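You operate a simulated robot arm through the tools that you are given. There is no shell and no other tool. Be economical: measure what you need, move in short steps, check, and stop when the job is done.

You run a simulated two-armed robot. Do the job below in one go: nothing can be reset, and whatever is moved stays where it is left.

TASK
Pick up the SIZE 30 brass adapter from the top of the parts table with one hand, pass it to the other hand and put it on the lower shelf of the parts table. Fetch the dye jar from the lower shelf of the sample bench and stand it on the shelf under the workbench. Put one of the pegs from the shelf under the workbench on the top of the tool stand. Press the orange button three times. Put the flanged pipe on the lower shelf of the sample bench away on the shelf under the workbench. Take the tape roll and leave it in the white tray. Stack the can marked "grey" from the top of the sample bench on top of the can that says "brown". Put the colour tile that says "dark" from the rubber mat on the cream log card there. Take the brass plug with the smallest size on its label from the rubber mat and put it on the cask top. Put the jug in the wash tray. Pull the lower bench drawer open. The order is free. Set down upright: dye jar, peg, jug.

Only the result counts: the job must be done as asked and must still hold three seconds after the hand-in. Knocking over, shifting, dropping, spilling or breaking anything else fails it.

THE ROBOT
Two 7-joint arms with fingered hands on one trunk, on a base that drives. Base frame: it is fixed to the floor where the robot stands at the start and does not move with it; the origin is under the middle of the robot, x ahead of it, y to its left, z up; the surface under the hand at the start is at about z = 880. Readings come in mm, degrees, newtons and seconds.
The left shoulder is at the start at [70, 153, 1122], the right one opposite. With the tool pointing down near the work surface each hand reaches from about 380 to 880 mm from the robot's upright axis, wherever it stands, measured 20 degrees to its own side. Places, roughly: brass adapter [500, -250, 1000]; brass plug [3500, 2250, 1000]; can [1750, 2250, 1000]; cask top (17x17 cm) [6880, -900, 840]; colour tile [3250, 2250, 1000]; dye jar [750, 2000, 500]; flanged pipe (10x10x10 cm) [1900, 2100, 500]; jug [-1750, -2000, 500]; log card [3000, 2250, 1000]; lower bench drawer [300, 2200, 600]; lower shelf of the parts table [500, 100, 400]; orange button [2000, 2200, 900]; peg (4x4x6 cm) [2300, 2300, 500]; shelf under the workbench [3200, 2200, 400]; tape roll (5x5x2 cm) [1800, 2300, 400]; top of the tool stand [-800, 2400, 700]; wash tray (31x23 cm) [-1820, -2280, 860]; white tray (29x26x10 cm) [1600, 2200, 400]. Payload 3.9 kg a hand.
Tool frame (each hand has its own): the origin (TCP) lies between the finger pads and is the grasp point; the fingertips stand 30 mm ahead of it; z points along the fingers, y is the line along which they close. The gripper opens to 104 mm. The gripper's body begins 35 mm behind the TCP. The gripper is a hand of 4 fingers: y runs from the thumb to the fingers, the wrist lies at [-17, -104, -178] in the tool frame, and closing takes about 1.5 s.
Orientation is that of the tool frame in the base frame, as [roll, pitch, yaw] about the fixed x, y, z axes, in that order (R = Rz(yaw) Ry(pitch) Rx(roll)). With the fingers straight down and the wrist toward the robot, the tool's x, y and z point along [0, 1, 0], [1, 0, 0] and [0, 0, -1] of the base frame.

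THE INTERFACE
- The arms move only by the tool apply_moves. It takes "left_moves", "right_moves" or both (then of equal length, played together; a hand with none holds still); each is a list of rows, each an object of numbers (a shift or turn left out is 0, a gripper value left out holds the last): "x", "y", "z": the shift along the base's x, y, z in units of 500 mm (1.0 is 500 mm); "rx", "ry", "rz": the turn, a rotation vector about the base's x, y, z in units of 45 degrees (1.0 is 45 degrees). In form: [{"x": .., "y": .., "z": .., "rx": .., "ry": .., "rz": ..}, ...]. A call has 1 to 12 rows; each row is the pose to reach, as a shift and turn from the pose commanded when the call began. "left_claw" and "right_claw" are, for a hand that has rows, the opening, from 0 (shut) to 1 (fully open), set as the call begins (left out, the last holds). A call with a number of a shift or a turn outside -1 to 1 is refused whole. Rows are played at 5 a second. More than 50 mm and 8.6 degrees between two rows, or a gripper value outside its range, and nothing of the call is played. A pose out of reach is approached as far as the arm can. The call stops where the force on the tool passes 40 N (or 10 N more than at its start, if that is more) or the arm is blocked; 0.2 s more then pass. Each finger travels about 72 mm/s and halts on what it meets, pressing with about 33 N; the grip force reading is that of the motor and also rises with nothing between the fingers. The clock runs only during rows and for 0.2 s after the last one: add rows that repeat a pose to give the fingers time. It gives the time, the measured TCP pose, the force on the tool (base axes), the opening and the grip force at its end, in the units of the frame above (readings bear some noise), with the torque about the TCP (base axes, N m) and any sound that the robot's microphone picked up.
- Cameras (640 x 400 px; columns grow to the right, rows downward): "scene" is now at [145.3, 18.6, 1369.6]; the picture's right is [0.07, -1.00, 0.00], its down [-0.51, -0.03, -0.86] and it looks along [0.85, 0.06, -0.52] (base axes); focal length 291 px, centre (320, 200). "left" rides on the left gripper at [-66, -90, -126] in its tool frame; the picture's right is [-0.78, -0.30, 0.56], its down [0.57, -0.70, 0.43] and it looks along [0.26, 0.65, 0.71] (tool axes); focal length 275 px, centre (320, 200). "right" rides on the right gripper at [66, -90, -126] in its tool frame; the picture's right is [-0.78, 0.30, -0.56], its down [-0.57, -0.70, 0.42] and it looks along [-0.26, 0.65, 0.71] (tool axes); focal length 275 px, centre (320, 200).
- capture(camera): a new picture of that camera. It takes no simulated time.
- move_column(by): slides the trunk up (or, below 0, down) by that many mm; the arms and the scene camera ride with it, the base frame stays. It gives what a move gives, with no picture.
- base_move(legs): drives the robot by 1 to 6 legs, each [ahead, turn to the left] in mm and degrees, along the robot's own axes; the way and the turn of a leg run together, so that a leg with both is an arc; at most 1500 mm and 180 degrees a leg. The arms and the cameras ride along, it lands a little off, and it stops where it bumps. It gives what a move gives.
- move_fingers(index, middle, ring, thumb_bend, thumb_turn, hand): sets how far each is bent, from 0 (flat) to 1 (curled in); at 0.3 the hand is open as for a grip, at 0.7 the pads meet at the TCP. One left out holds its place. A second passes; each finger stops where it meets its share of the squeeze, and holds until it gets a number again. A gripper value or a shape takes the hand back. It gives what a move gives, with no picture; readings hold the bend of each and the force on the fingers (four entries, about 0 where the hand has none), thumb and palm. thumb_turn goes from beside the hand (0) to across from the fingers (1), as for a grip.
- preshape(shape, hand): the hand has 4 fingers and takes this shape, open, in about a second: jaw (thumb against the fingers, like two jaws); tri (thumb and two fingers); tip (a fingertip pinch); poke (one finger out to press); point (the index stretched); flat (the hand flat); cup (the hand cupped); fist (a fist). The gripper value then closes the fingers along that shape, each until it touches; the sizes above hold for jaw. It gives what a move gives, with no picture.
- pan_tilt(pan, tilt): turns the head with the scene camera to pan (to the left, within 86 degrees either way) and tilt (down, from -29 to 69), counted from straight ahead of the robot. It gives what a move gives.
- locate(camera, pixels): there is no depth. For up to 12 entries [column, row, z] of the newest picture of that camera ("zoom" is the newest enlarged one), the place [x, y] in the base frame at which the ray of that pixel passes the height z, good to about 2 mm, but the place of the scene camera against the robot may be out by one fixed shift of up to 25 mm in any direction. It takes no simulated time.
- enlarge(camera, box): a new picture of the part [left, top, right, bottom] of that camera's present view, enlarged. It takes no simulated time.
- close_job(): hands the job in; it is judged then, once.

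Go step by step. Measure first, check grasps and placings, and put right what went wrong. The budget is 357 turns and 306 pictures, counting those below and the enlarged ones. Unless the task says otherwise, let go and move clear before handing in.

The tools are called after "Call:" as a command line: name --argument value ..., lists and objects as JSON in quotes. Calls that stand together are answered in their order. apply_moves: Moves the arms, as the interface text tells. Its arguments: {"type":"object","properties":{"left_moves":{"type":"array"},"left_claw":{"type":"number"},"right_moves":{"type":"array"},"right_claw":{"type":"number"}},"required":[]} The other tools are called the same way: move_column (by) slides the trunk up or down; preshape (shape, hand) gives the hand a shape; move_fingers (index, middle, ring, thumb_bend, thumb_turn, hand) moves the fingers one by one; base_move (legs) drives the base; pan_tilt (pan, tilt) turns the head that bears the scene camera; capture (camera) takes a picture; locate (camera, pixels) gives the place at which the rays of pixels pass given heights; enlarge (camera, box) takes an enlarged picture of a part of a camera's view; close_job () hands the job in.

At the start:

```text
time: 0.0
left_position: [524.4, 305.2, 1116.8]
left_tool_rot: [-180.0, -0.1, 90.0]
left_force: [0.0, 0.2, 0.7]
left_wrist_torque: [-0.07, 0.0, 0.02]
left_grip_width: 103.5
left_grip_force: 0.0
left_shape: jaw
left_bend: [0.3, 0.3, 0.3, 0.3, 0.97]
left_finger forces: [0.1, 0.0, 0.1, 0.0, 0.1, 0.1]
right_position: [584.6, -138.3, 1194.5]
right_tool_rot: [-180.0, 0.0, 90.1]
right_force: [-0.6, -0.9, -0.3]
right_wrist_torque: [0.02, 0.01, 0.02]
right_grip_width: 103.8
right_grip_force: 0.0
right_shape: jaw
right_bend: [0.3, 0.3, 0.3, 0.3, 0.97]
right_finger forces: [0.0, 0.1, 0.0, 0.0, 0.0, 0.0]
trunk travel left (down, up): [-575.0, 365.0]
robot x, y, heading: [1.0, 3.2, 0.1]
head pan, tilt: [3.9, 31.0]
```

scene: 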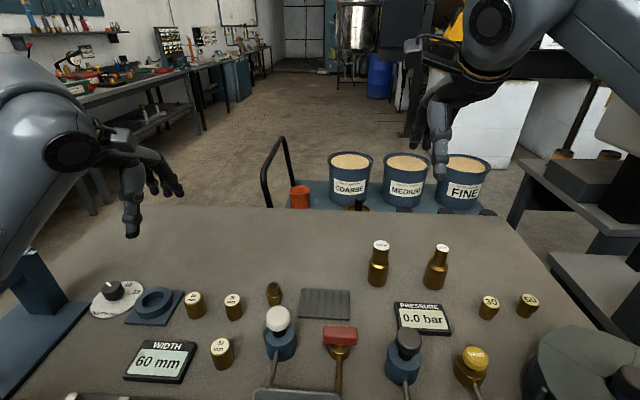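
right: 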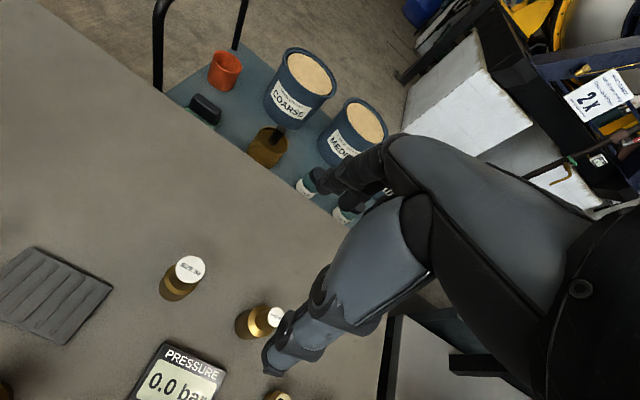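
left: 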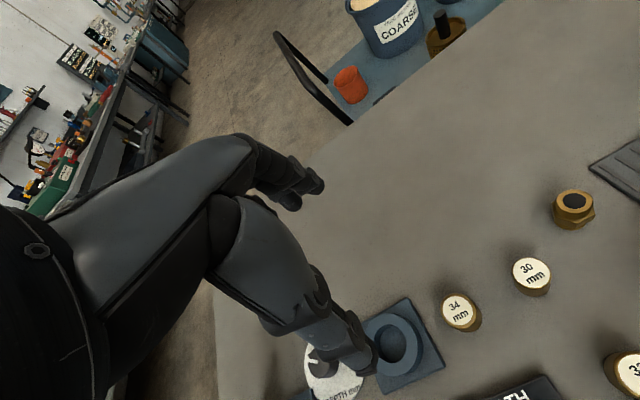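

The scene shows several labelled brass parts on the table (two tall ones near (378,262) and (436,266), small ones near (194,303), (233,305), (221,352), (489,306), (528,304)). I enlarge to read the labels.

Call:
enlarge --camera "scene" --box '[340, 220, 560, 358]'

Call:
enlarge --camera "scene" --box '[80, 260, 320, 400]'

```text
2.90 times, centred on (450, 289) of scene
```

zoom: 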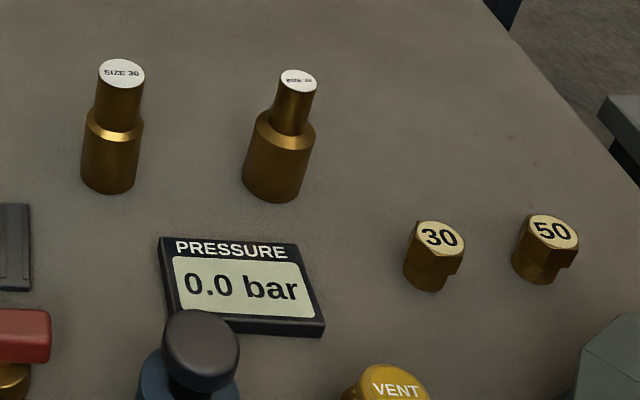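

```text
2.67 times, centred on (200, 330) of scene
```

zoom: 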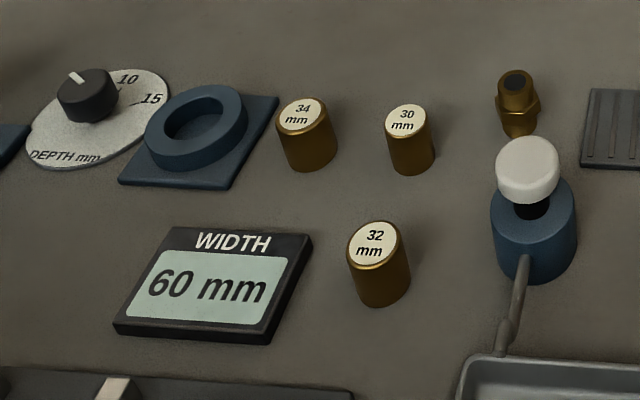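

Two tall adapters carry "SIZE ..." labels at (378,246) and (442,248); I zoom further to tell 20 from 30.

Call:
enlarge --camera "scene" --box '[364, 232, 460, 292]'

Call:
enlarge --camera "right" --box '[150, 235, 310, 345]'

```text
6.67 times, centred on (412, 262) of scene
```

zoom: 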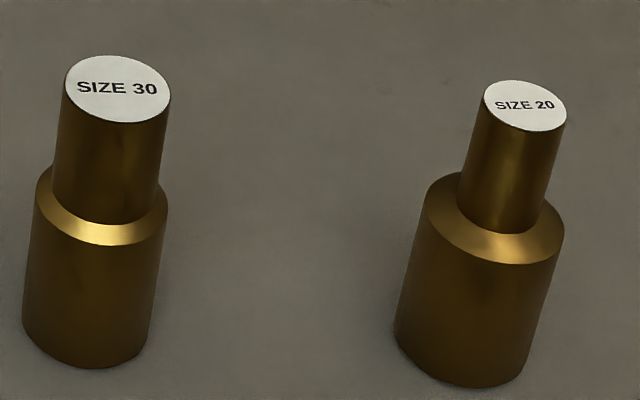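

```text
3.64 times, centred on (230, 290) of right
```

zoom: 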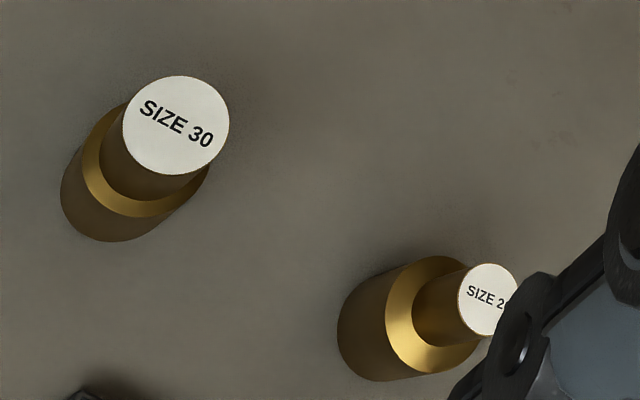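

Left adapter is SIZE 30. I triangulate its top from both cameras.

Call:
locate --camera "zoom" --pixels '[[176, 125, 960], [176, 125, 980], [176, 125, 1000], [113, 190, 880], [488, 300, 980]]'

Call:
locate --camera "scene" --pixels '[[381.6, 245.3, 960], [381.6, 245.3, 980], [381.6, 245.3, 1000], [377, 283, 880], [376.5, 287, 880]]'

```text
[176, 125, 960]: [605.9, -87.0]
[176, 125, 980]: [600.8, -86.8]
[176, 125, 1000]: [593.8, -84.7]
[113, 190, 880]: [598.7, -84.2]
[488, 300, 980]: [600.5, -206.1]
```

```text
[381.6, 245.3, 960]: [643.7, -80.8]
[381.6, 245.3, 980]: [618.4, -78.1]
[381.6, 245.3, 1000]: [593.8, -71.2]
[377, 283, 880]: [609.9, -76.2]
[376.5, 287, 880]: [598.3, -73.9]
```

Adapter SIZE 30 stands near (600,-86), top about z 980. I bring the right hand above it and look again.

Call:
apply_moves --right_moves '[{"x": 0.015, "y": 0.05, "z": -0.07}, {"x": 0.031, "y": 0.104, "z": -0.14}, {"x": 0.031, "y": 0.104, "z": -0.21}, {"x": 0.031, "y": 0.104, "z": -0.27}, {"x": 0.031, "y": 0.104, "z": -0.27}]' --right_claw 1

Call:
capture --camera "right"

Call:
capture --camera "left"

Call:
capture --camera "scene"

```text
time: 1.2
left_position: [523.3, 305.3, 1115.1]
left_tool_rot: [-179.8, 0.1, 90.0]
left_force: [-0.2, 0.3, 0.7]
left_wrist_torque: [0.04, 0.0, 0.01]
left_grip_width: 103.9
left_grip_force: 0.1
left_shape: jaw
left_bend: [0.3, 0.3, 0.3, 0.3, 0.97]
left_finger forces: [0.1, 0.1, 0.0, 0.1, 0.0, 0.0]
right_position: [601.0, -85.1, 1063.3]
right_tool_rot: [-180.0, 0.0, 90.0]
right_force: [0.3, 0.5, -0.1]
right_wrist_torque: [0.01, -0.03, 0.0]
right_grip_width: 104.0
right_grip_force: 0.0
right_shape: jaw
right_bend: [0.3, 0.3, 0.3, 0.3, 0.97]
right_finger forces: [0.1, 0.0, 0.1, 0.0, 0.0, 0.0]
trunk travel left (down, up): [-575.0, 365.0]
robot x, y, heading: [-1.0, 1.1, -0.1]
head pan, tilt: [3.9, 31.0]
```

```text
298 pictures are left
```

right: 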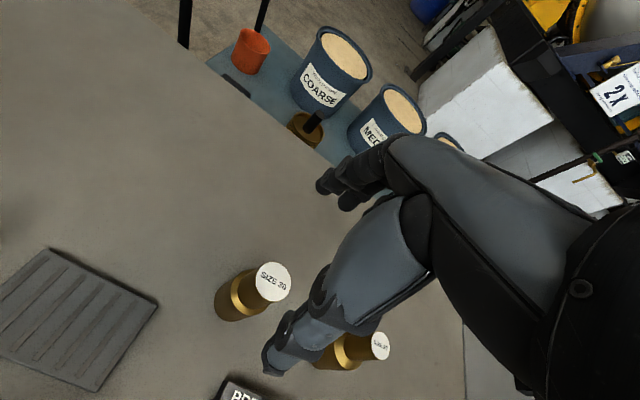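

```text
297 pictures are left
```

left: 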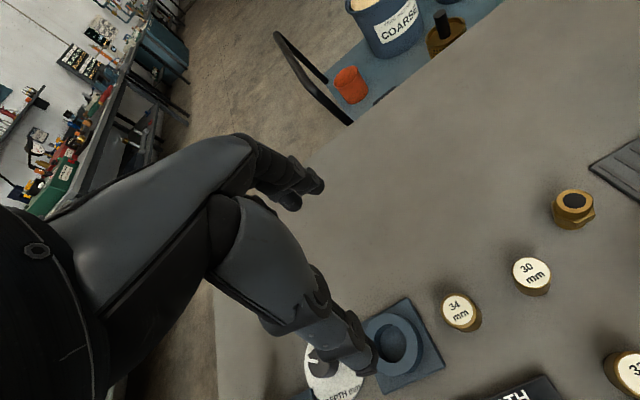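

```text
296 pictures are left
```

scene: 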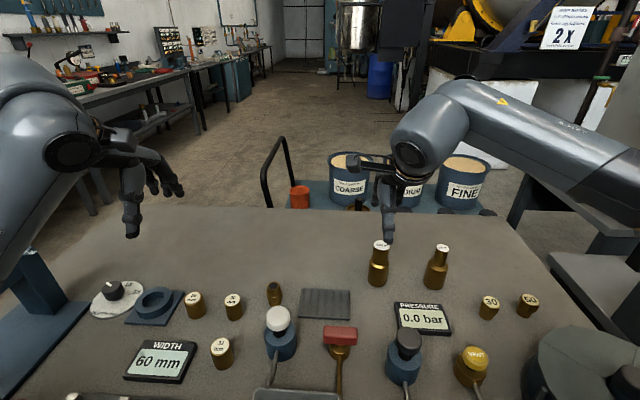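

Call:
locate --camera "right" --pixels '[[273, 281, 970], [273, 281, 980], [273, 281, 990], [231, 304, 880], [381, 346, 980]]'

```text
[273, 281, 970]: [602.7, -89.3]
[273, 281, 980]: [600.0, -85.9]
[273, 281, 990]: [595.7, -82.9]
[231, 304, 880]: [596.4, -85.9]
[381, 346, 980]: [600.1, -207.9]
```

Triangulation agrees: top at (600,-86,980). I descend 100 mm and close on the neck.

Call:
apply_moves --right_moves '[{"z": -0.08}, {"z": -0.15}, {"z": -0.2}, {"z": -0.2}]'

Call:
apply_moves --right_moves '[{}, {}, {}, {}, {}, {}, {}, {}, {}]' --right_claw 0

Call:
capture --camera "right"

```text
time: 2.2
left_position: [525.2, 305.1, 1116.5]
left_tool_rot: [-179.9, 0.1, 90.1]
left_force: [-0.3, -0.1, 0.0]
left_wrist_torque: [0.0, 0.01, 0.01]
left_grip_width: 103.7
left_grip_force: 0.1
left_shape: jaw
left_bend: [0.3, 0.3, 0.3, 0.3, 0.97]
left_finger forces: [0.0, 0.0, 0.1, 0.0, 0.0, 0.0]
right_position: [601.9, -85.8, 960.2]
right_tool_rot: [-179.9, 0.1, 90.0]
right_force: [-0.5, -0.4, -1.4]
right_wrist_torque: [0.0, -0.02, 0.01]
right_grip_width: 103.6
right_grip_force: 0.1
right_shape: jaw
right_bend: [0.3, 0.3, 0.3, 0.3, 0.97]
right_finger forces: [0.0, 0.0, 0.0, 0.1, 0.0, 0.0]
trunk travel left (down, up): [-575.0, 365.0]
robot x, y, heading: [4.0, 2.4, -0.0]
head pan, tilt: [3.9, 31.0]
```

```text
time: 4.2
left_position: [521.3, 306.3, 1116.1]
left_tool_rot: [179.9, 0.0, 90.0]
left_force: [0.5, 1.3, 0.3]
left_wrist_torque: [-0.02, 0.03, 0.04]
left_grip_width: 103.6
left_grip_force: 0.0
left_shape: jaw
left_bend: [0.3, 0.3, 0.3, 0.3, 0.97]
left_finger forces: [0.0, 0.0, 0.0, 0.0, 0.0, 0.0]
right_position: [601.4, -85.3, 962.7]
right_tool_rot: [179.8, 0.0, 90.1]
right_force: [0.7, 0.2, 12.0]
right_wrist_torque: [0.01, -0.25, 0.02]
right_grip_width: 27.6
right_grip_force: 32.9
right_shape: jaw
right_bend: [0.74, 0.57, 0.64, 0.74, 1.0]
right_finger forces: [15.9, 12.9, 0.0, 0.0, 25.4, 0.1]
trunk travel left (down, up): [-575.0, 365.0]
robot x, y, heading: [0.2, -0.7, 0.4]
head pan, tilt: [3.9, 31.0]
```

```text
295 pictures are left
```

right: 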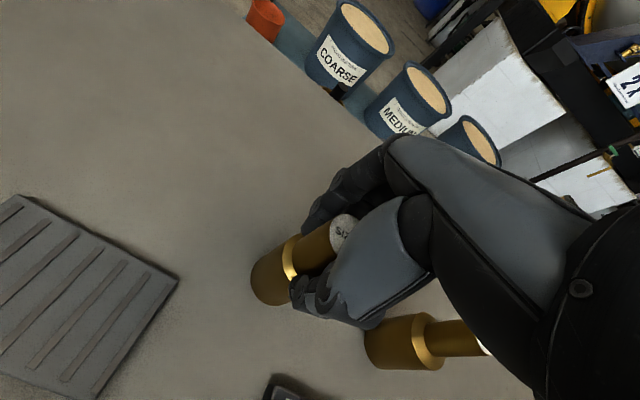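

Neck gripped (27.6 mm). I lift and start turning the right hand to point left, and the left hand to point right, over two calls.

Call:
apply_moves --right_moves '[{"z": 0.09}, {"z": 0.18}, {"z": 0.27}, {"z": 0.34}, {"z": 0.4, "rx": 0.18}, {"z": 0.45, "rx": 0.36}, {"z": 0.5, "rx": 0.54}, {"z": 0.5, "x": -0.05, "rx": 0.72}, {"z": 0.5, "x": -0.1, "rx": 0.88}, {"z": 0.5, "x": -0.15, "rx": 1.0}, {"z": 0.5, "x": -0.2, "rx": 1.0}]' --left_moves '[{"z": 0.09}, {"z": 0.16}, {"z": 0.2}, {"z": 0.2}, {"z": 0.2, "rx": -0.18}, {"z": 0.2, "rx": -0.36}, {"z": 0.2, "rx": -0.54}, {"z": 0.2, "rx": -0.72}, {"z": 0.2, "rx": -0.88}, {"z": 0.2, "rx": -1.0}, {"z": 0.2, "rx": -1.0}]'

Call:
apply_moves --right_moves '[{"rx": 0.18}, {"rx": 0.36}, {"rx": 0.54}, {"rx": 0.72}, {"rx": 0.88}, {"rx": 1.0}, {"rx": 1.0}]' --left_moves '[{"rx": -0.18}, {"rx": -0.36}, {"rx": -0.54}, {"rx": -0.72}, {"rx": -0.88}, {"rx": -1.0}, {"rx": -1.0}]'

Call:
capture --camera "scene"

```text
time: 6.6
left_position: [522.2, 303.6, 1217.3]
left_tool_rot: [-179.9, 45.1, 89.9]
left_force: [-0.9, -0.6, -0.6]
left_wrist_torque: [0.01, 0.0, 0.01]
left_grip_width: 103.7
left_grip_force: 0.0
left_shape: jaw
left_bend: [0.3, 0.3, 0.3, 0.3, 0.97]
left_finger forces: [0.0, 0.1, 0.1, 0.0, 0.1, 0.0]
right_position: [498.7, -86.6, 1212.2]
right_tool_rot: [180.0, -45.1, 90.1]
right_force: [-0.1, 0.1, -2.0]
right_wrist_torque: [-0.02, -0.01, -0.03]
right_grip_width: 26.6
right_grip_force: 33.2
right_shape: jaw
right_bend: [0.73, 0.57, 0.64, 0.75, 1.0]
right_finger forces: [15.4, 11.2, 0.0, 0.0, 26.3, 0.0]
trunk travel left (down, up): [-575.0, 365.0]
robot x, y, heading: [0.3, -1.0, -0.1]
head pan, tilt: [3.9, 31.0]
```

```text
time: 8.2
left_position: [522.7, 304.7, 1225.1]
left_tool_rot: [132.9, 89.1, 43.1]
left_force: [0.2, 0.1, 0.2]
left_wrist_torque: [-0.02, -0.04, -0.01]
left_grip_width: 104.0
left_grip_force: 0.1
left_shape: jaw
left_bend: [0.3, 0.3, 0.3, 0.3, 0.97]
left_finger forces: [0.0, 0.0, 0.1, 0.0, 0.1, 0.0]
right_position: [501.2, -87.3, 1212.8]
right_tool_rot: [4.4, -89.9, -94.3]
right_force: [0.2, 0.5, -2.3]
right_wrist_torque: [-0.04, -0.01, 0.02]
right_grip_width: 26.8
right_grip_force: 33.5
right_shape: jaw
right_bend: [0.73, 0.57, 0.64, 0.75, 1.0]
right_finger forces: [15.4, 11.7, 0.1, 0.1, 27.1, 0.0]
trunk travel left (down, up): [-575.0, 365.0]
robot x, y, heading: [5.1, 2.4, 0.1]
head pan, tilt: [3.9, 31.0]
```

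```text
294 pictures are left
```

scene: 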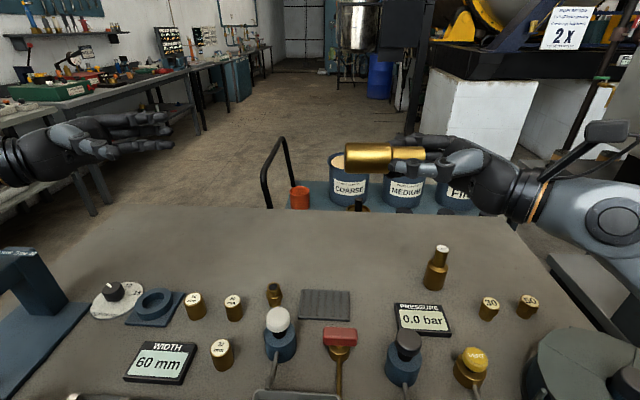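

Both hands are facing each other; the adapter's base end faces left. I align the left hand to the axis (501,·,1213) and approach to y≈-15.

Call:
apply_moves --left_moves '[{"x": -0.043, "z": -0.024, "y": -0.08}, {"x": -0.043, "z": -0.024, "y": -0.17}, {"x": -0.043, "z": -0.024, "y": -0.26}, {"x": -0.043, "z": -0.024, "y": -0.35}, {"x": -0.043, "z": -0.024, "y": -0.43}, {"x": -0.043, "z": -0.024, "y": -0.5}, {"x": -0.043, "z": -0.024, "y": -0.56}, {"x": -0.043, "z": -0.024, "y": -0.61}, {"x": -0.043, "z": -0.024, "y": -0.64}, {"x": -0.043, "z": -0.024, "y": -0.64}]'

Call:
enlarge --camera "scene" --box '[200, 80, 520, 280]'

Call:
capture --camera "left"

```text
time: 9.1
left_position: [508.0, 117.4, 1195.6]
left_tool_rot: [-166.6, 80.3, 97.9]
left_force: [-6.9, -3.5, 13.5]
left_wrist_torque: [0.83, -0.11, 0.42]
left_grip_width: 104.0
left_grip_force: 0.0
left_shape: jaw
left_bend: [0.3, 0.3, 0.3, 0.3, 0.97]
left_finger forces: [0.0, 0.0, 0.0, 0.0, 0.1, 0.0]
right_position: [492.8, -135.0, 1212.6]
right_tool_rot: [110.1, -80.5, 154.8]
right_force: [-3.8, 6.3, 0.8]
right_wrist_torque: [-0.15, 0.02, -0.16]
right_grip_width: 25.6
right_grip_force: 32.4
right_shape: jaw
right_bend: [0.73, 0.57, 0.64, 0.76, 1.0]
right_finger forces: [17.6, 10.8, 0.0, 0.0, 28.5, 0.0]
trunk travel left (down, up): [-575.0, 365.0]
robot x, y, heading: [17.6, 2.0, -4.6]
head pan, tilt: [3.9, 31.0]
stopped in row 4 (right hand): the arm was blocked; the commanded pose is now the measured one
```

```text
2.00 times, centred on (360, 180) of scene
```

zoom: 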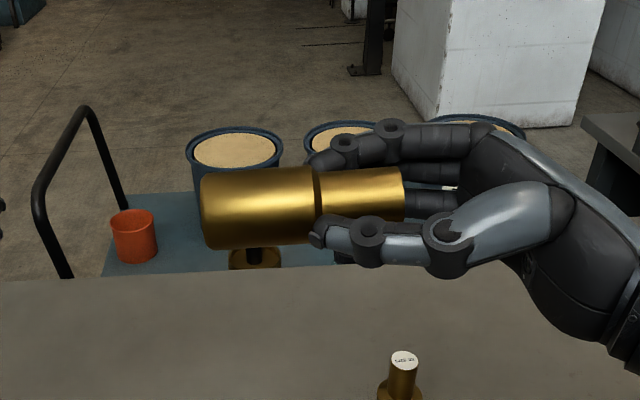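

```text
292 pictures are left
```

left: 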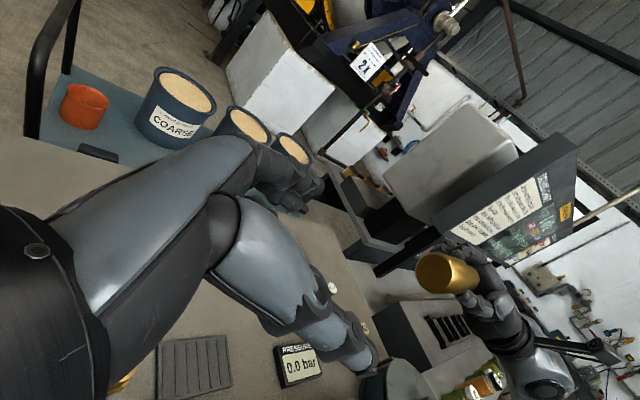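

The call stopped: right arm reported blocked and the base swung to -4.6°. I look around for what was touched.

Call:
capture --camera "scene"

Call:
pan_tilt --pan 60 --tilt 40

Call:
capture --camera "scene"

```text
291 pictures are left
```

scene: 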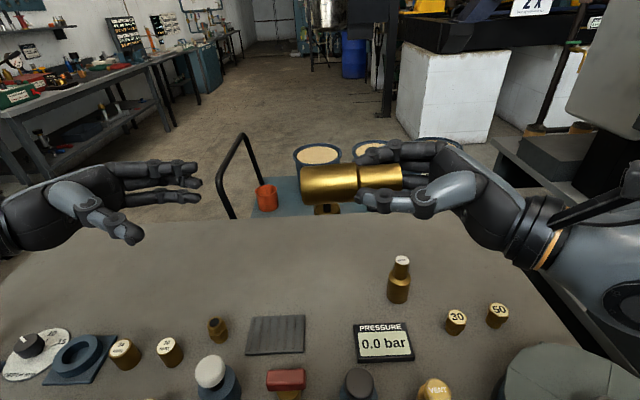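

```text
time: 10.3
left_position: [436.8, 181.6, 1217.2]
left_tool_rot: [143.5, 83.2, 53.3]
left_force: [-0.6, 0.1, -0.4]
left_wrist_torque: [0.08, -0.03, 0.07]
left_grip_width: 104.2
left_grip_force: 0.0
left_shape: jaw
left_bend: [0.3, 0.3, 0.3, 0.3, 0.97]
left_finger forces: [0.0, 0.0, 0.0, 0.0, 0.0, 0.1]
right_position: [446.7, -76.1, 1219.8]
right_tool_rot: [112.6, -85.7, 156.5]
right_force: [-0.9, -0.7, -1.3]
right_wrist_torque: [-0.13, 0.01, -0.04]
right_grip_width: 25.6
right_grip_force: 32.9
right_shape: jaw
right_bend: [0.73, 0.57, 0.64, 0.76, 1.0]
right_finger forces: [17.1, 11.1, 0.0, 0.0, 27.2, 0.0]
trunk travel left (down, up): [-575.0, 365.0]
robot x, y, heading: [-2.1, -1.3, -0.1]
head pan, tilt: [60.0, 40.0]
```

```text
290 pictures are left
```

scene: 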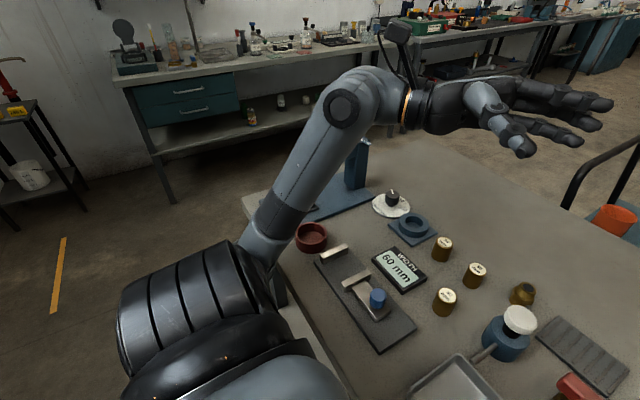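

The base swung back to heading 0 by itself; both hands still face each other, left at (437,182,1217), right at (447,-76,1220). I approach slowly in small rows.

Call:
apply_moves --left_moves '[{"y": -0.03, "rx": -0.04}, {"x": 0.01, "y": -0.06, "rx": -0.08}, {"x": 0.02, "y": -0.09, "rx": -0.12}, {"x": 0.02, "y": -0.12, "rx": -0.12}, {"x": 0.02, "y": -0.12, "rx": -0.12}]'

Call:
capture --camera "scene"

```text
time: 11.5
left_position: [458.5, 116.5, 1214.7]
left_tool_rot: [97.3, 86.4, 6.9]
left_force: [0.6, -0.2, 0.2]
left_wrist_torque: [-0.01, 0.03, 0.02]
left_grip_width: 104.0
left_grip_force: 0.1
left_shape: jaw
left_bend: [0.3, 0.3, 0.3, 0.3, 0.97]
left_finger forces: [0.0, 0.1, 0.0, 0.0, 0.0, 0.1]
right_position: [457.4, -75.8, 1215.8]
right_tool_rot: [114.6, -86.5, 154.3]
right_force: [0.4, -1.0, -2.8]
right_wrist_torque: [-0.07, -0.01, 0.03]
right_grip_width: 25.7
right_grip_force: 33.2
right_shape: jaw
right_bend: [0.73, 0.57, 0.64, 0.76, 1.0]
right_finger forces: [17.1, 11.2, 0.0, 0.0, 27.2, 0.0]
trunk travel left (down, up): [-575.0, 365.0]
robot x, y, heading: [1.5, 0.5, 0.1]
head pan, tilt: [60.0, 40.0]
```

```text
289 pictures are left
```

scene: 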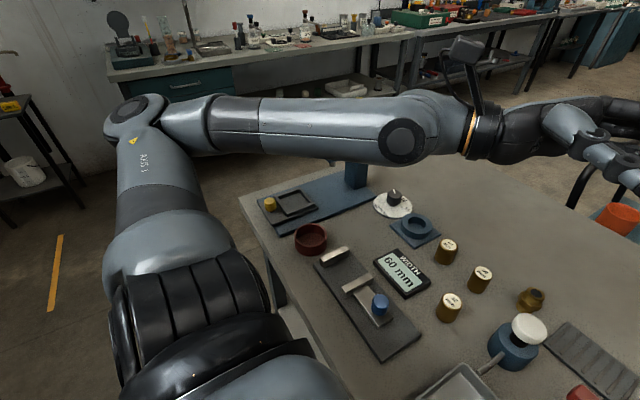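

The left elbow switched to a raised posture; axes now align (458 / 457, z 1215/1216). I approach 120 mm and close.

Call:
apply_moves --left_moves '[{"y": -0.04}, {"y": -0.08}, {"y": -0.12}, {"y": -0.16}, {"y": -0.2}, {"y": -0.24}, {"y": -0.24}]'

Call:
pan_tilt --pan 0 --tilt 25

Call:
capture --camera "scene"

```text
time: 13.1
left_position: [457.5, 1.9, 1214.8]
left_tool_rot: [92.7, 86.4, 2.4]
left_force: [0.2, 0.8, -0.1]
left_wrist_torque: [0.0, 0.0, -0.02]
left_grip_width: 104.1
left_grip_force: 0.0
left_shape: jaw
left_bend: [0.3, 0.3, 0.3, 0.3, 0.97]
left_finger forces: [0.1, 0.1, 0.1, 0.0, 0.1, 0.0]
right_position: [456.6, -69.5, 1217.1]
right_tool_rot: [117.8, -86.3, 151.5]
right_force: [0.2, 0.5, -1.7]
right_wrist_torque: [-0.08, 0.01, 0.01]
right_grip_width: 25.7
right_grip_force: 32.4
right_shape: jaw
right_bend: [0.73, 0.57, 0.64, 0.76, 1.0]
right_finger forces: [17.1, 11.1, 0.0, 0.0, 27.2, 0.0]
trunk travel left (down, up): [-575.0, 365.0]
robot x, y, heading: [1.0, 1.9, 0.2]
head pan, tilt: [60.0, 40.0]
```

```text
time: 14.4
left_position: [457.0, 0.8, 1213.8]
left_tool_rot: [94.3, 86.4, 4.0]
left_force: [-0.6, 0.0, -0.3]
left_wrist_torque: [0.0, -0.05, 0.0]
left_grip_width: 103.9
left_grip_force: 0.1
left_shape: jaw
left_bend: [0.3, 0.3, 0.3, 0.3, 0.97]
left_finger forces: [0.0, 0.1, 0.0, 0.1, 0.0, 0.1]
right_position: [457.9, -70.6, 1217.3]
right_tool_rot: [117.4, -86.3, 151.8]
right_force: [0.7, -0.3, -2.3]
right_wrist_torque: [-0.05, 0.0, 0.0]
right_grip_width: 25.5
right_grip_force: 33.5
right_shape: jaw
right_bend: [0.73, 0.57, 0.64, 0.76, 1.0]
right_finger forces: [17.1, 11.2, 0.1, 0.0, 27.1, 0.0]
trunk travel left (down, up): [-575.0, 365.0]
robot x, y, heading: [0.0, -2.3, -0.0]
head pan, tilt: [0.0, 25.0]
```

```text
288 pictures are left
```

scene: 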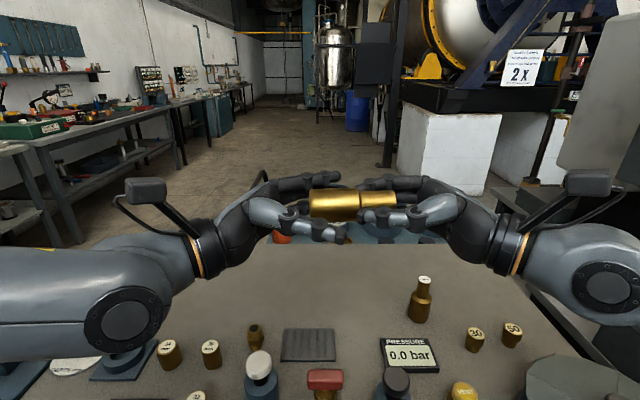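

Left fingers surround the adapter's body. I close the left hand.

Call:
apply_moves --left_moves '[{}, {}, {}, {}, {}, {}, {}, {}]' --left_claw 0

Call:
enlarge --camera "scene" --box '[220, 140, 500, 280]'

```text
time: 16.2
left_position: [458.6, 1.9, 1214.0]
left_tool_rot: [93.6, 86.3, 3.1]
left_force: [-3.5, -2.0, -0.4]
left_wrist_torque: [0.02, -0.02, -0.04]
left_grip_width: 33.5
left_grip_force: 32.8
left_shape: jaw
left_bend: [0.74, 0.55, 0.59, 0.73, 1.0]
left_finger forces: [16.9, 9.5, 0.0, 0.1, 29.9, 0.1]
right_position: [456.2, -70.6, 1219.4]
right_tool_rot: [117.2, -86.2, 151.9]
right_force: [3.5, 2.6, -1.2]
right_wrist_torque: [-0.09, 0.0, -0.22]
right_grip_width: 25.6
right_grip_force: 33.2
right_shape: jaw
right_bend: [0.73, 0.57, 0.64, 0.76, 1.0]
right_finger forces: [18.2, 12.8, 0.0, 0.1, 25.3, 0.1]
trunk travel left (down, up): [-575.0, 365.0]
robot x, y, heading: [-2.1, -2.3, -0.2]
head pan, tilt: [0.0, 25.0]
```

```text
2.29 times, centred on (360, 210) of scene
```

zoom: 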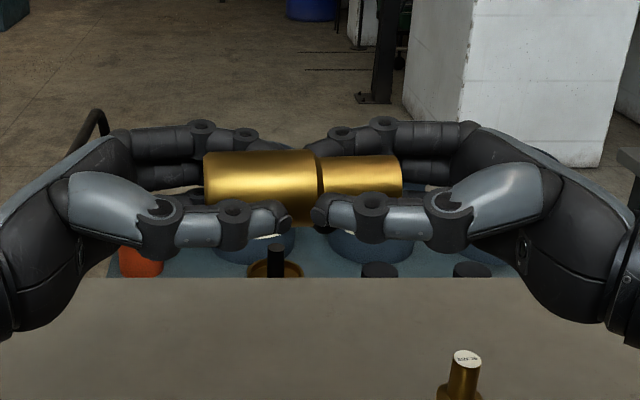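

Left grips the body firmly (two fingers plus thumb, ~30 N). I open the right hand and retreat to the right.

Call:
apply_moves --right_moves '[{}, {}, {}, {}, {}, {}, {"y": -0.04}, {"y": -0.08}, {"y": -0.14}, {"y": -0.2}, {"y": -0.26}, {"y": -0.3}]' --right_claw 1

Call:
capture --camera "scene"

```text
time: 18.8
left_position: [457.3, 0.4, 1212.8]
left_tool_rot: [92.4, 86.3, 2.1]
left_force: [-0.8, -0.2, 0.4]
left_wrist_torque: [0.08, -0.02, 0.0]
left_grip_width: 33.2
left_grip_force: 32.0
left_shape: jaw
left_bend: [0.74, 0.54, 0.59, 0.74, 1.0]
left_finger forces: [18.3, 12.4, 0.0, 0.0, 30.0, 0.1]
right_position: [456.5, -222.6, 1218.1]
right_tool_rot: [117.7, -86.3, 151.4]
right_force: [0.2, 0.4, 0.0]
right_wrist_torque: [-0.01, -0.02, -0.04]
right_grip_width: 103.6
right_grip_force: 0.1
right_shape: jaw
right_bend: [0.3, 0.3, 0.3, 0.3, 0.97]
right_finger forces: [0.0, 0.0, 0.0, 0.0, 0.0, 0.0]
trunk travel left (down, up): [-575.0, 365.0]
robot x, y, heading: [0.0, 2.7, 0.2]
head pan, tilt: [0.0, 25.0]
```

```text
286 pictures are left
```

scene: 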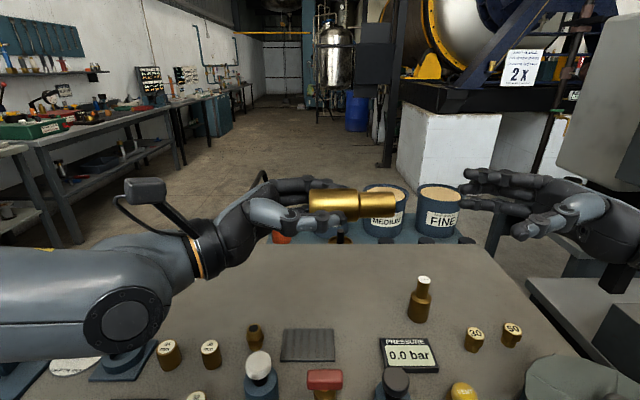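

Handover done. I back the robot away from the table before lowering and look at the shelf.

Call:
base_move --legs '[[-600, 0]]'

Call:
apply_moves --left_moves '[{"rx": 0.18}, {"rx": 0.36}, {"rx": 0.54}, {"rx": 0.72}, {"rx": 0.88}, {"rx": 1.0}, {"rx": 1.0}]' --right_moves '[{"rx": -0.18}, {"rx": -0.36}, {"rx": -0.54}, {"rx": -0.72}, {"rx": -0.88}, {"rx": -1.0}, {"rx": -1.0}]'

Call:
apply_moves --left_moves '[{"rx": 0.18, "y": 0.04}, {"rx": 0.36, "y": 0.08}, {"rx": 0.54, "y": 0.12}, {"rx": 0.72, "y": 0.16}, {"rx": 0.88, "y": 0.2}, {"rx": 1.0, "y": 0.24}, {"rx": 1.0, "y": 0.28}]' --right_moves '[{"rx": -0.18}, {"rx": -0.36}, {"rx": -0.54}, {"rx": -0.72}, {"rx": -0.88}, {"rx": -1.0}, {"rx": -1.0}]'

Call:
pan_tilt --pan 0 --tilt 35

Call:
capture --camera "scene"

```text
time: 22.3
left_position: [-156.7, 1.7, 1213.6]
left_tool_rot: [91.9, 86.3, 2.2]
left_force: [-0.4, -0.3, -0.4]
left_wrist_torque: [0.05, 0.03, 0.03]
left_grip_width: 33.1
left_grip_force: 33.1
left_shape: jaw
left_bend: [0.74, 0.54, 0.59, 0.74, 1.0]
left_finger forces: [18.3, 12.3, 0.1, 0.0, 30.0, 0.0]
right_position: [-155.0, -221.1, 1219.2]
right_tool_rot: [118.4, -86.2, 151.3]
right_force: [0.7, -0.3, -0.3]
right_wrist_torque: [0.01, -0.01, -0.03]
right_grip_width: 103.7
right_grip_force: 0.1
right_shape: jaw
right_bend: [0.3, 0.3, 0.3, 0.3, 0.97]
right_finger forces: [0.0, 0.0, 0.0, 0.0, 0.0, 0.1]
trunk travel left (down, up): [-575.0, 365.0]
robot x, y, heading: [-614.1, -4.0, 0.6]
head pan, tilt: [0.0, 25.0]
```

```text
time: 23.9
left_position: [-157.4, 1.5, 1213.7]
left_tool_rot: [176.2, 44.6, 85.0]
left_force: [0.2, -0.1, -1.0]
left_wrist_torque: [0.06, -0.03, 0.01]
left_grip_width: 33.2
left_grip_force: 33.0
left_shape: jaw
left_bend: [0.74, 0.54, 0.59, 0.74, 1.0]
left_finger forces: [18.2, 12.0, 0.1, 0.0, 29.5, 0.0]
right_position: [-155.9, -222.5, 1220.9]
right_tool_rot: [176.7, -43.1, 94.4]
right_force: [0.7, 0.7, -0.1]
right_wrist_torque: [0.01, -0.02, -0.04]
right_grip_width: 104.0
right_grip_force: 0.0
right_shape: jaw
right_bend: [0.3, 0.3, 0.3, 0.3, 0.97]
right_finger forces: [0.1, 0.1, 0.1, 0.1, 0.0, 0.0]
trunk travel left (down, up): [-575.0, 365.0]
robot x, y, heading: [-614.9, -6.9, 0.6]
head pan, tilt: [0.0, 25.0]
```

```text
time: 25.5
left_position: [-157.9, 143.4, 1212.1]
left_tool_rot: [179.7, -0.3, 86.3]
left_force: [0.5, 0.2, -0.4]
left_wrist_torque: [-0.03, -0.01, 0.0]
left_grip_width: 33.4
left_grip_force: 33.1
left_shape: jaw
left_bend: [0.74, 0.54, 0.59, 0.74, 1.0]
left_finger forces: [18.6, 11.4, 0.0, 0.0, 29.3, 0.0]
right_position: [-156.2, -219.3, 1218.7]
right_tool_rot: [179.8, 1.7, 93.2]
right_force: [-0.2, -0.2, 0.4]
right_wrist_torque: [0.0, 0.0, 0.01]
right_grip_width: 103.6
right_grip_force: 0.1
right_shape: jaw
right_bend: [0.3, 0.3, 0.3, 0.3, 0.97]
right_finger forces: [0.1, 0.0, 0.0, 0.0, 0.1, 0.1]
trunk travel left (down, up): [-575.0, 365.0]
robot x, y, heading: [-615.0, -4.7, 0.6]
head pan, tilt: [0.0, 25.0]
```

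```text
time: 26.2
left_position: [-157.5, 141.3, 1213.6]
left_tool_rot: [179.7, -0.2, 86.3]
left_force: [-0.8, -0.9, 0.0]
left_wrist_torque: [-0.01, -0.01, 0.02]
left_grip_width: 33.2
left_grip_force: 33.1
left_shape: jaw
left_bend: [0.74, 0.54, 0.59, 0.74, 1.0]
left_finger forces: [18.5, 11.5, 0.1, 0.0, 29.4, 0.1]
right_position: [-157.9, -222.5, 1219.0]
right_tool_rot: [179.8, 1.8, 93.3]
right_force: [0.1, 0.4, 0.8]
right_wrist_torque: [0.01, -0.04, 0.0]
right_grip_width: 103.6
right_grip_force: 0.0
right_shape: jaw
right_bend: [0.3, 0.3, 0.3, 0.3, 0.97]
right_finger forces: [0.1, 0.0, 0.1, 0.0, 0.0, 0.0]
trunk travel left (down, up): [-575.0, 365.0]
robot x, y, heading: [-614.1, -4.9, 0.9]
head pan, tilt: [0.0, 35.0]
```

```text
285 pictures are left
```

scene: 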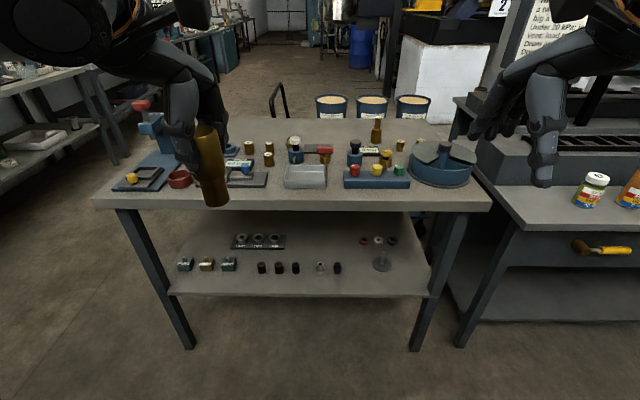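

The shelf shows free room around (330,240) and right front (395,285). I locate the items.

Call:
locate --camera "scene" --pixels '[[172, 293, 400], [422, 295, 400], [338, 246, 400], [258, 248, 400], [380, 270, 400], [280, 275, 400], [225, 270, 400], [293, 189, 880], [293, 208, 880], [337, 273, 400], [300, 225, 400], [213, 200, 1130]]'

Call:
enlarge --camera "scene" --box '[160, 200, 440, 310]'

```text
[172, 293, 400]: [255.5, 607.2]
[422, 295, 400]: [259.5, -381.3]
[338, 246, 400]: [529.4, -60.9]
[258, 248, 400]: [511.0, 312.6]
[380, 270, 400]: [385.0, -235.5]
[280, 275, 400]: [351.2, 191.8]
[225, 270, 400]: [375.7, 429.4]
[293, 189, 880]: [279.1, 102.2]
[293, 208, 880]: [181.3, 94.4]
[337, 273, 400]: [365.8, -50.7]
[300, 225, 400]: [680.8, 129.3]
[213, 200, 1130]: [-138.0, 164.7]
```

```text
2.29 times, centred on (300, 255) of scene
```

zoom: 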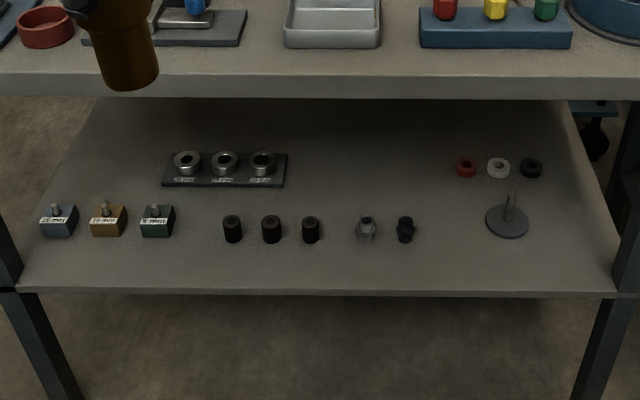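

Free spot on the shelf is around (520,60). I tuck the right hand to the side and lower the trunk.

Call:
apply_moves --right_moves '[{"x": -0.05, "y": -0.04}, {"x": -0.1, "y": -0.08}, {"x": -0.15, "y": -0.12}, {"x": -0.2, "y": -0.16}, {"x": -0.25, "y": -0.2}, {"x": -0.3, "y": -0.24}, {"x": -0.35, "y": -0.28}, {"x": -0.4, "y": -0.32}, {"x": -0.45, "y": -0.36}, {"x": -0.5, "y": -0.4}, {"x": -0.55, "y": -0.42}, {"x": -0.6, "y": -0.44}]'

Call:
move_column --by -560

Call:
pan_tilt --pan 0 --tilt 15

Call:
capture --camera "scene"

```text
time: 28.8
left_position: [-158.1, 142.0, 1214.2]
left_tool_rot: [179.6, -0.3, 86.2]
left_force: [-0.5, -0.6, -0.1]
left_wrist_torque: [0.01, 0.02, 0.04]
left_grip_width: 33.0
left_grip_force: 32.7
left_shape: jaw
left_bend: [0.74, 0.54, 0.59, 0.74, 1.0]
left_finger forces: [18.7, 11.5, 0.0, 0.0, 29.3, 0.0]
right_position: [-429.7, -383.3, 1226.7]
right_tool_rot: [179.8, 1.7, 93.2]
right_force: [0.4, -0.6, 0.3]
right_wrist_torque: [0.02, 0.02, 0.02]
right_grip_width: 104.1
right_grip_force: 0.1
right_shape: jaw
right_bend: [0.3, 0.3, 0.3, 0.3, 0.97]
right_finger forces: [0.1, 0.0, 0.0, 0.0, 0.0, 0.1]
right hand out of reach, approached as far as the arm can: row 10, 11, 12
trunk travel left (down, up): [-575.0, 365.0]
robot x, y, heading: [-610.5, -6.9, 1.0]
head pan, tilt: [0.0, 35.0]
```

```text
refused: -560 is not a number from -400 to 400
```

```text
time: 29.6
left_position: [-157.8, 142.3, 1213.8]
left_tool_rot: [179.7, -0.3, 86.2]
left_force: [-0.8, -0.1, 1.0]
left_wrist_torque: [0.01, -0.03, -0.02]
left_grip_width: 33.1
left_grip_force: 32.9
left_shape: jaw
left_bend: [0.74, 0.54, 0.59, 0.74, 1.0]
left_finger forces: [18.6, 11.5, 0.0, 0.0, 29.3, 0.0]
right_position: [-427.3, -384.0, 1225.8]
right_tool_rot: [179.8, 1.6, 93.3]
right_force: [-0.2, 0.0, 0.4]
right_wrist_torque: [0.01, 0.01, 0.0]
right_grip_width: 103.7
right_grip_force: 0.2
right_shape: jaw
right_bend: [0.3, 0.3, 0.3, 0.3, 0.97]
right_finger forces: [0.0, 0.1, 0.1, 0.0, 0.0, 0.0]
trunk travel left (down, up): [-575.0, 365.0]
robot x, y, heading: [-614.5, -8.9, 0.9]
head pan, tilt: [0.0, 15.0]
```

```text
283 pictures are left
```

scene: 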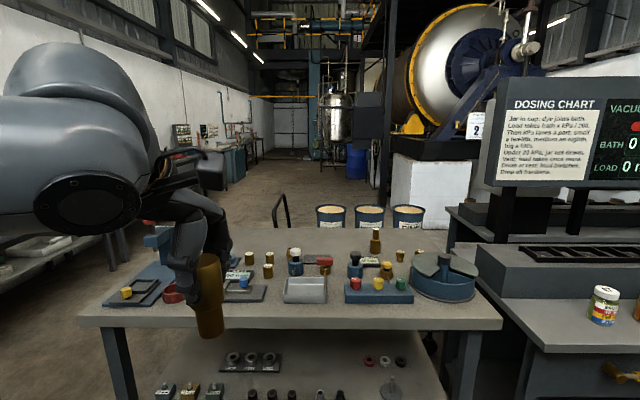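

Trunk moves are limited to 400 mm; I lower in two steps.

Call:
move_column --by -400

Call:
move_column --by -170

Call:
capture --camera "scene"

```text
time: 33.4
left_position: [-157.8, 140.9, 812.2]
left_tool_rot: [179.7, -0.2, 86.3]
left_force: [0.4, 0.3, -0.5]
left_wrist_torque: [0.02, -0.02, 0.0]
left_grip_width: 33.0
left_grip_force: 33.5
left_shape: jaw
left_bend: [0.74, 0.54, 0.59, 0.74, 1.0]
left_finger forces: [18.7, 11.5, 0.0, 0.0, 29.3, 0.0]
right_position: [-427.9, -384.1, 826.9]
right_tool_rot: [179.8, 1.7, 93.3]
right_force: [0.0, 0.2, 0.3]
right_wrist_torque: [0.01, -0.02, -0.02]
right_grip_width: 104.0
right_grip_force: 0.0
right_shape: jaw
right_bend: [0.3, 0.3, 0.3, 0.3, 0.97]
right_finger forces: [0.0, 0.0, 0.2, 0.0, 0.1, 0.1]
trunk travel left (down, up): [-175.0, 765.0]
robot x, y, heading: [-611.9, -8.3, 0.5]
head pan, tilt: [0.0, 15.0]
```

```text
time: 35.4
left_position: [-157.5, 141.2, 644.2]
left_tool_rot: [179.7, -0.2, 86.3]
left_force: [0.8, -0.5, 0.9]
left_wrist_torque: [0.0, 0.0, -0.03]
left_grip_width: 33.1
left_grip_force: 33.1
left_shape: jaw
left_bend: [0.74, 0.54, 0.59, 0.74, 1.0]
left_finger forces: [18.7, 11.5, 0.0, 0.1, 29.3, 0.0]
right_position: [-427.2, -382.6, 656.9]
right_tool_rot: [179.8, 1.7, 93.3]
right_force: [-0.6, 0.7, 0.2]
right_wrist_torque: [-0.01, 0.02, -0.01]
right_grip_width: 103.7
right_grip_force: 0.0
right_shape: jaw
right_bend: [0.3, 0.3, 0.3, 0.3, 0.97]
right_finger forces: [0.0, 0.0, 0.0, 0.1, 0.0, 0.0]
trunk travel left (down, up): [-5.0, 935.0]
robot x, y, heading: [-615.7, -8.2, 0.6]
head pan, tilt: [0.0, 15.0]
```

```text
282 pictures are left
```

scene: 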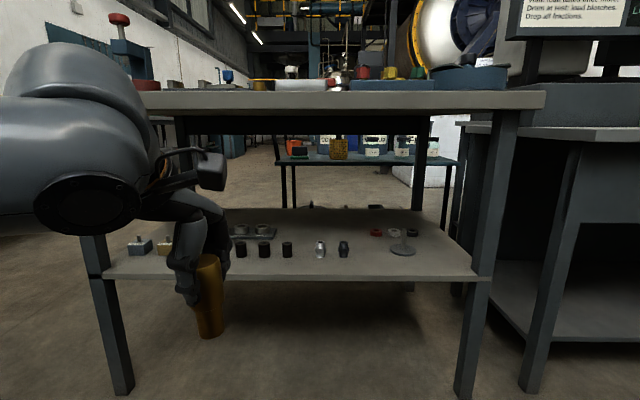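

Nothing touched. I lower the left hand further and shift it to y≈65 before driving in.

Call:
apply_moves --left_moves '[{"z": -0.04, "y": -0.04, "x": 0.03}, {"z": -0.08, "y": -0.08, "x": 0.06}, {"z": -0.12, "y": -0.12, "x": 0.09}, {"z": -0.16, "y": -0.15, "x": 0.12}, {"z": -0.17, "y": -0.15, "x": 0.15}, {"z": -0.17, "y": -0.15, "x": 0.18}, {"z": -0.17, "y": -0.15, "x": 0.2}, {"z": -0.17, "y": -0.15, "x": 0.2}]'

Call:
capture --camera "scene"

Call:
capture --camera "left"

```text
time: 37.2
left_position: [-72.7, 78.9, 559.1]
left_tool_rot: [179.7, -0.2, 86.3]
left_force: [-0.9, 0.1, -0.6]
left_wrist_torque: [-0.04, 0.05, 0.04]
left_grip_width: 33.0
left_grip_force: 32.6
left_shape: jaw
left_bend: [0.74, 0.54, 0.59, 0.74, 1.0]
left_finger forces: [18.7, 11.5, 0.0, 0.0, 29.1, 0.1]
left hand out of reach, approached as far as the arm can: row 5, 6, 7, 8
right_position: [-429.2, -382.9, 657.2]
right_tool_rot: [179.8, 1.7, 93.3]
right_force: [-0.3, 0.2, -0.1]
right_wrist_torque: [0.02, 0.01, 0.0]
right_grip_width: 104.1
right_grip_force: 0.0
right_shape: jaw
right_bend: [0.3, 0.3, 0.3, 0.3, 0.97]
right_finger forces: [0.0, 0.0, 0.0, 0.1, 0.1, 0.0]
trunk travel left (down, up): [-5.0, 935.0]
robot x, y, heading: [-614.7, -4.9, 0.8]
head pan, tilt: [0.0, 15.0]
```

```text
281 pictures are left
```

scene: 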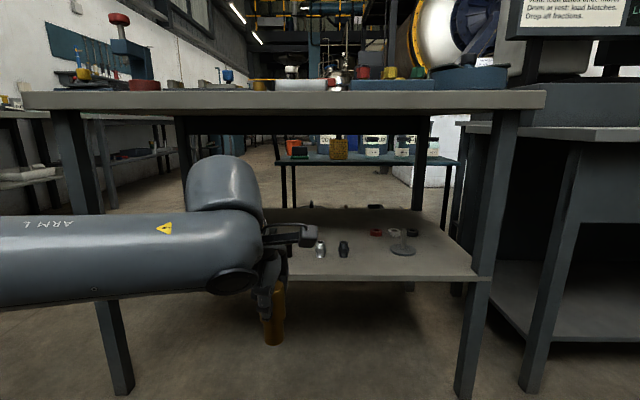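

```text
280 pictures are left
```

left: 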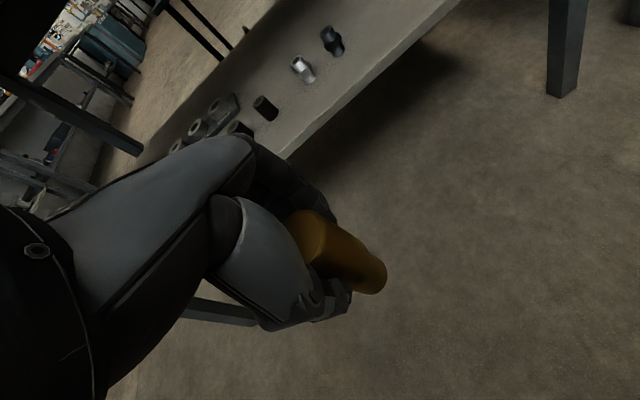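

The left arm comes in sideways and is at its limit here. I choose a different free spot near (350,-128), between the fitting and the disc, and shift the robot right so the left arm is better placed.

Call:
apply_moves --left_moves '[{"y": 0.04, "x": -0.03}, {"y": 0.08, "x": -0.06}, {"y": 0.12, "x": -0.09}, {"y": 0.16, "x": -0.12}, {"y": 0.2, "x": -0.12}, {"y": 0.2, "x": -0.12}]'

Call:
base_move --legs '[[0, -45], [430, 0], [0, 45]]'

Call:
capture --camera "scene"

```text
time: 38.6
left_position: [-134.4, 180.0, 560.0]
left_tool_rot: [179.7, -0.3, 86.3]
left_force: [0.2, -0.3, -0.5]
left_wrist_torque: [-0.02, 0.0, -0.01]
left_grip_width: 32.9
left_grip_force: 33.2
left_shape: jaw
left_bend: [0.74, 0.54, 0.59, 0.74, 1.0]
left_finger forces: [18.8, 11.5, 0.0, 0.0, 29.1, 0.1]
right_position: [-427.0, -383.3, 657.6]
right_tool_rot: [179.8, 1.7, 93.3]
right_force: [0.3, 0.5, -0.3]
right_wrist_torque: [0.0, -0.03, -0.01]
right_grip_width: 103.8
right_grip_force: 0.1
right_shape: jaw
right_bend: [0.3, 0.3, 0.3, 0.3, 0.97]
right_finger forces: [0.0, 0.0, 0.0, 0.0, 0.0, 0.1]
trunk travel left (down, up): [-5.0, 935.0]
robot x, y, heading: [-615.7, -6.0, 0.7]
head pan, tilt: [0.0, 15.0]
```

```text
time: 44.0
left_position: [181.0, -460.6, 561.3]
left_tool_rot: [179.1, 0.0, 46.8]
left_force: [-2.3, -10.1, -0.4]
left_wrist_torque: [0.42, -0.05, -0.45]
left_grip_width: 32.9
left_grip_force: 33.1
left_shape: jaw
left_bend: [0.74, 0.54, 0.72, 0.74, 1.0]
left_finger forces: [18.5, 11.5, 8.4, 0.0, 28.8, 0.0]
right_position: [-390.3, -720.4, 655.9]
right_tool_rot: [179.9, 1.7, 55.4]
right_force: [-0.6, 0.3, 0.1]
right_wrist_torque: [-0.04, -0.02, -0.04]
right_grip_width: 103.7
right_grip_force: 0.2
right_shape: jaw
right_bend: [0.3, 0.3, 0.3, 0.3, 0.97]
right_finger forces: [0.1, 0.0, 0.1, 0.0, 0.0, 0.1]
trunk travel left (down, up): [-5.0, 935.0]
robot x, y, heading: [-306.3, -306.2, -37.6]
head pan, tilt: [0.0, 15.0]
stopped in leg 3: the force on the tool passed its limit at 75 N (the readings are from after the stop); the commanded pose is now the measured one
```

```text
279 pictures are left
```

scene: 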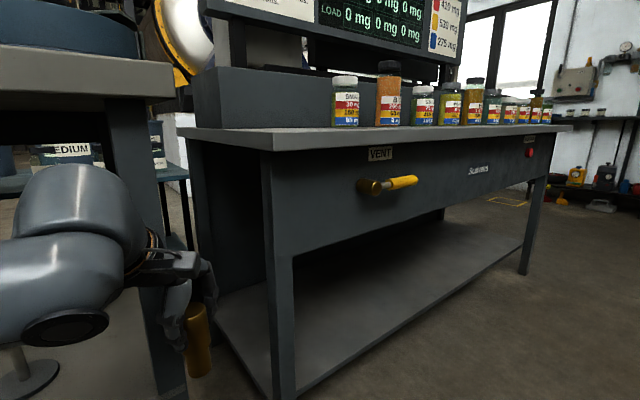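

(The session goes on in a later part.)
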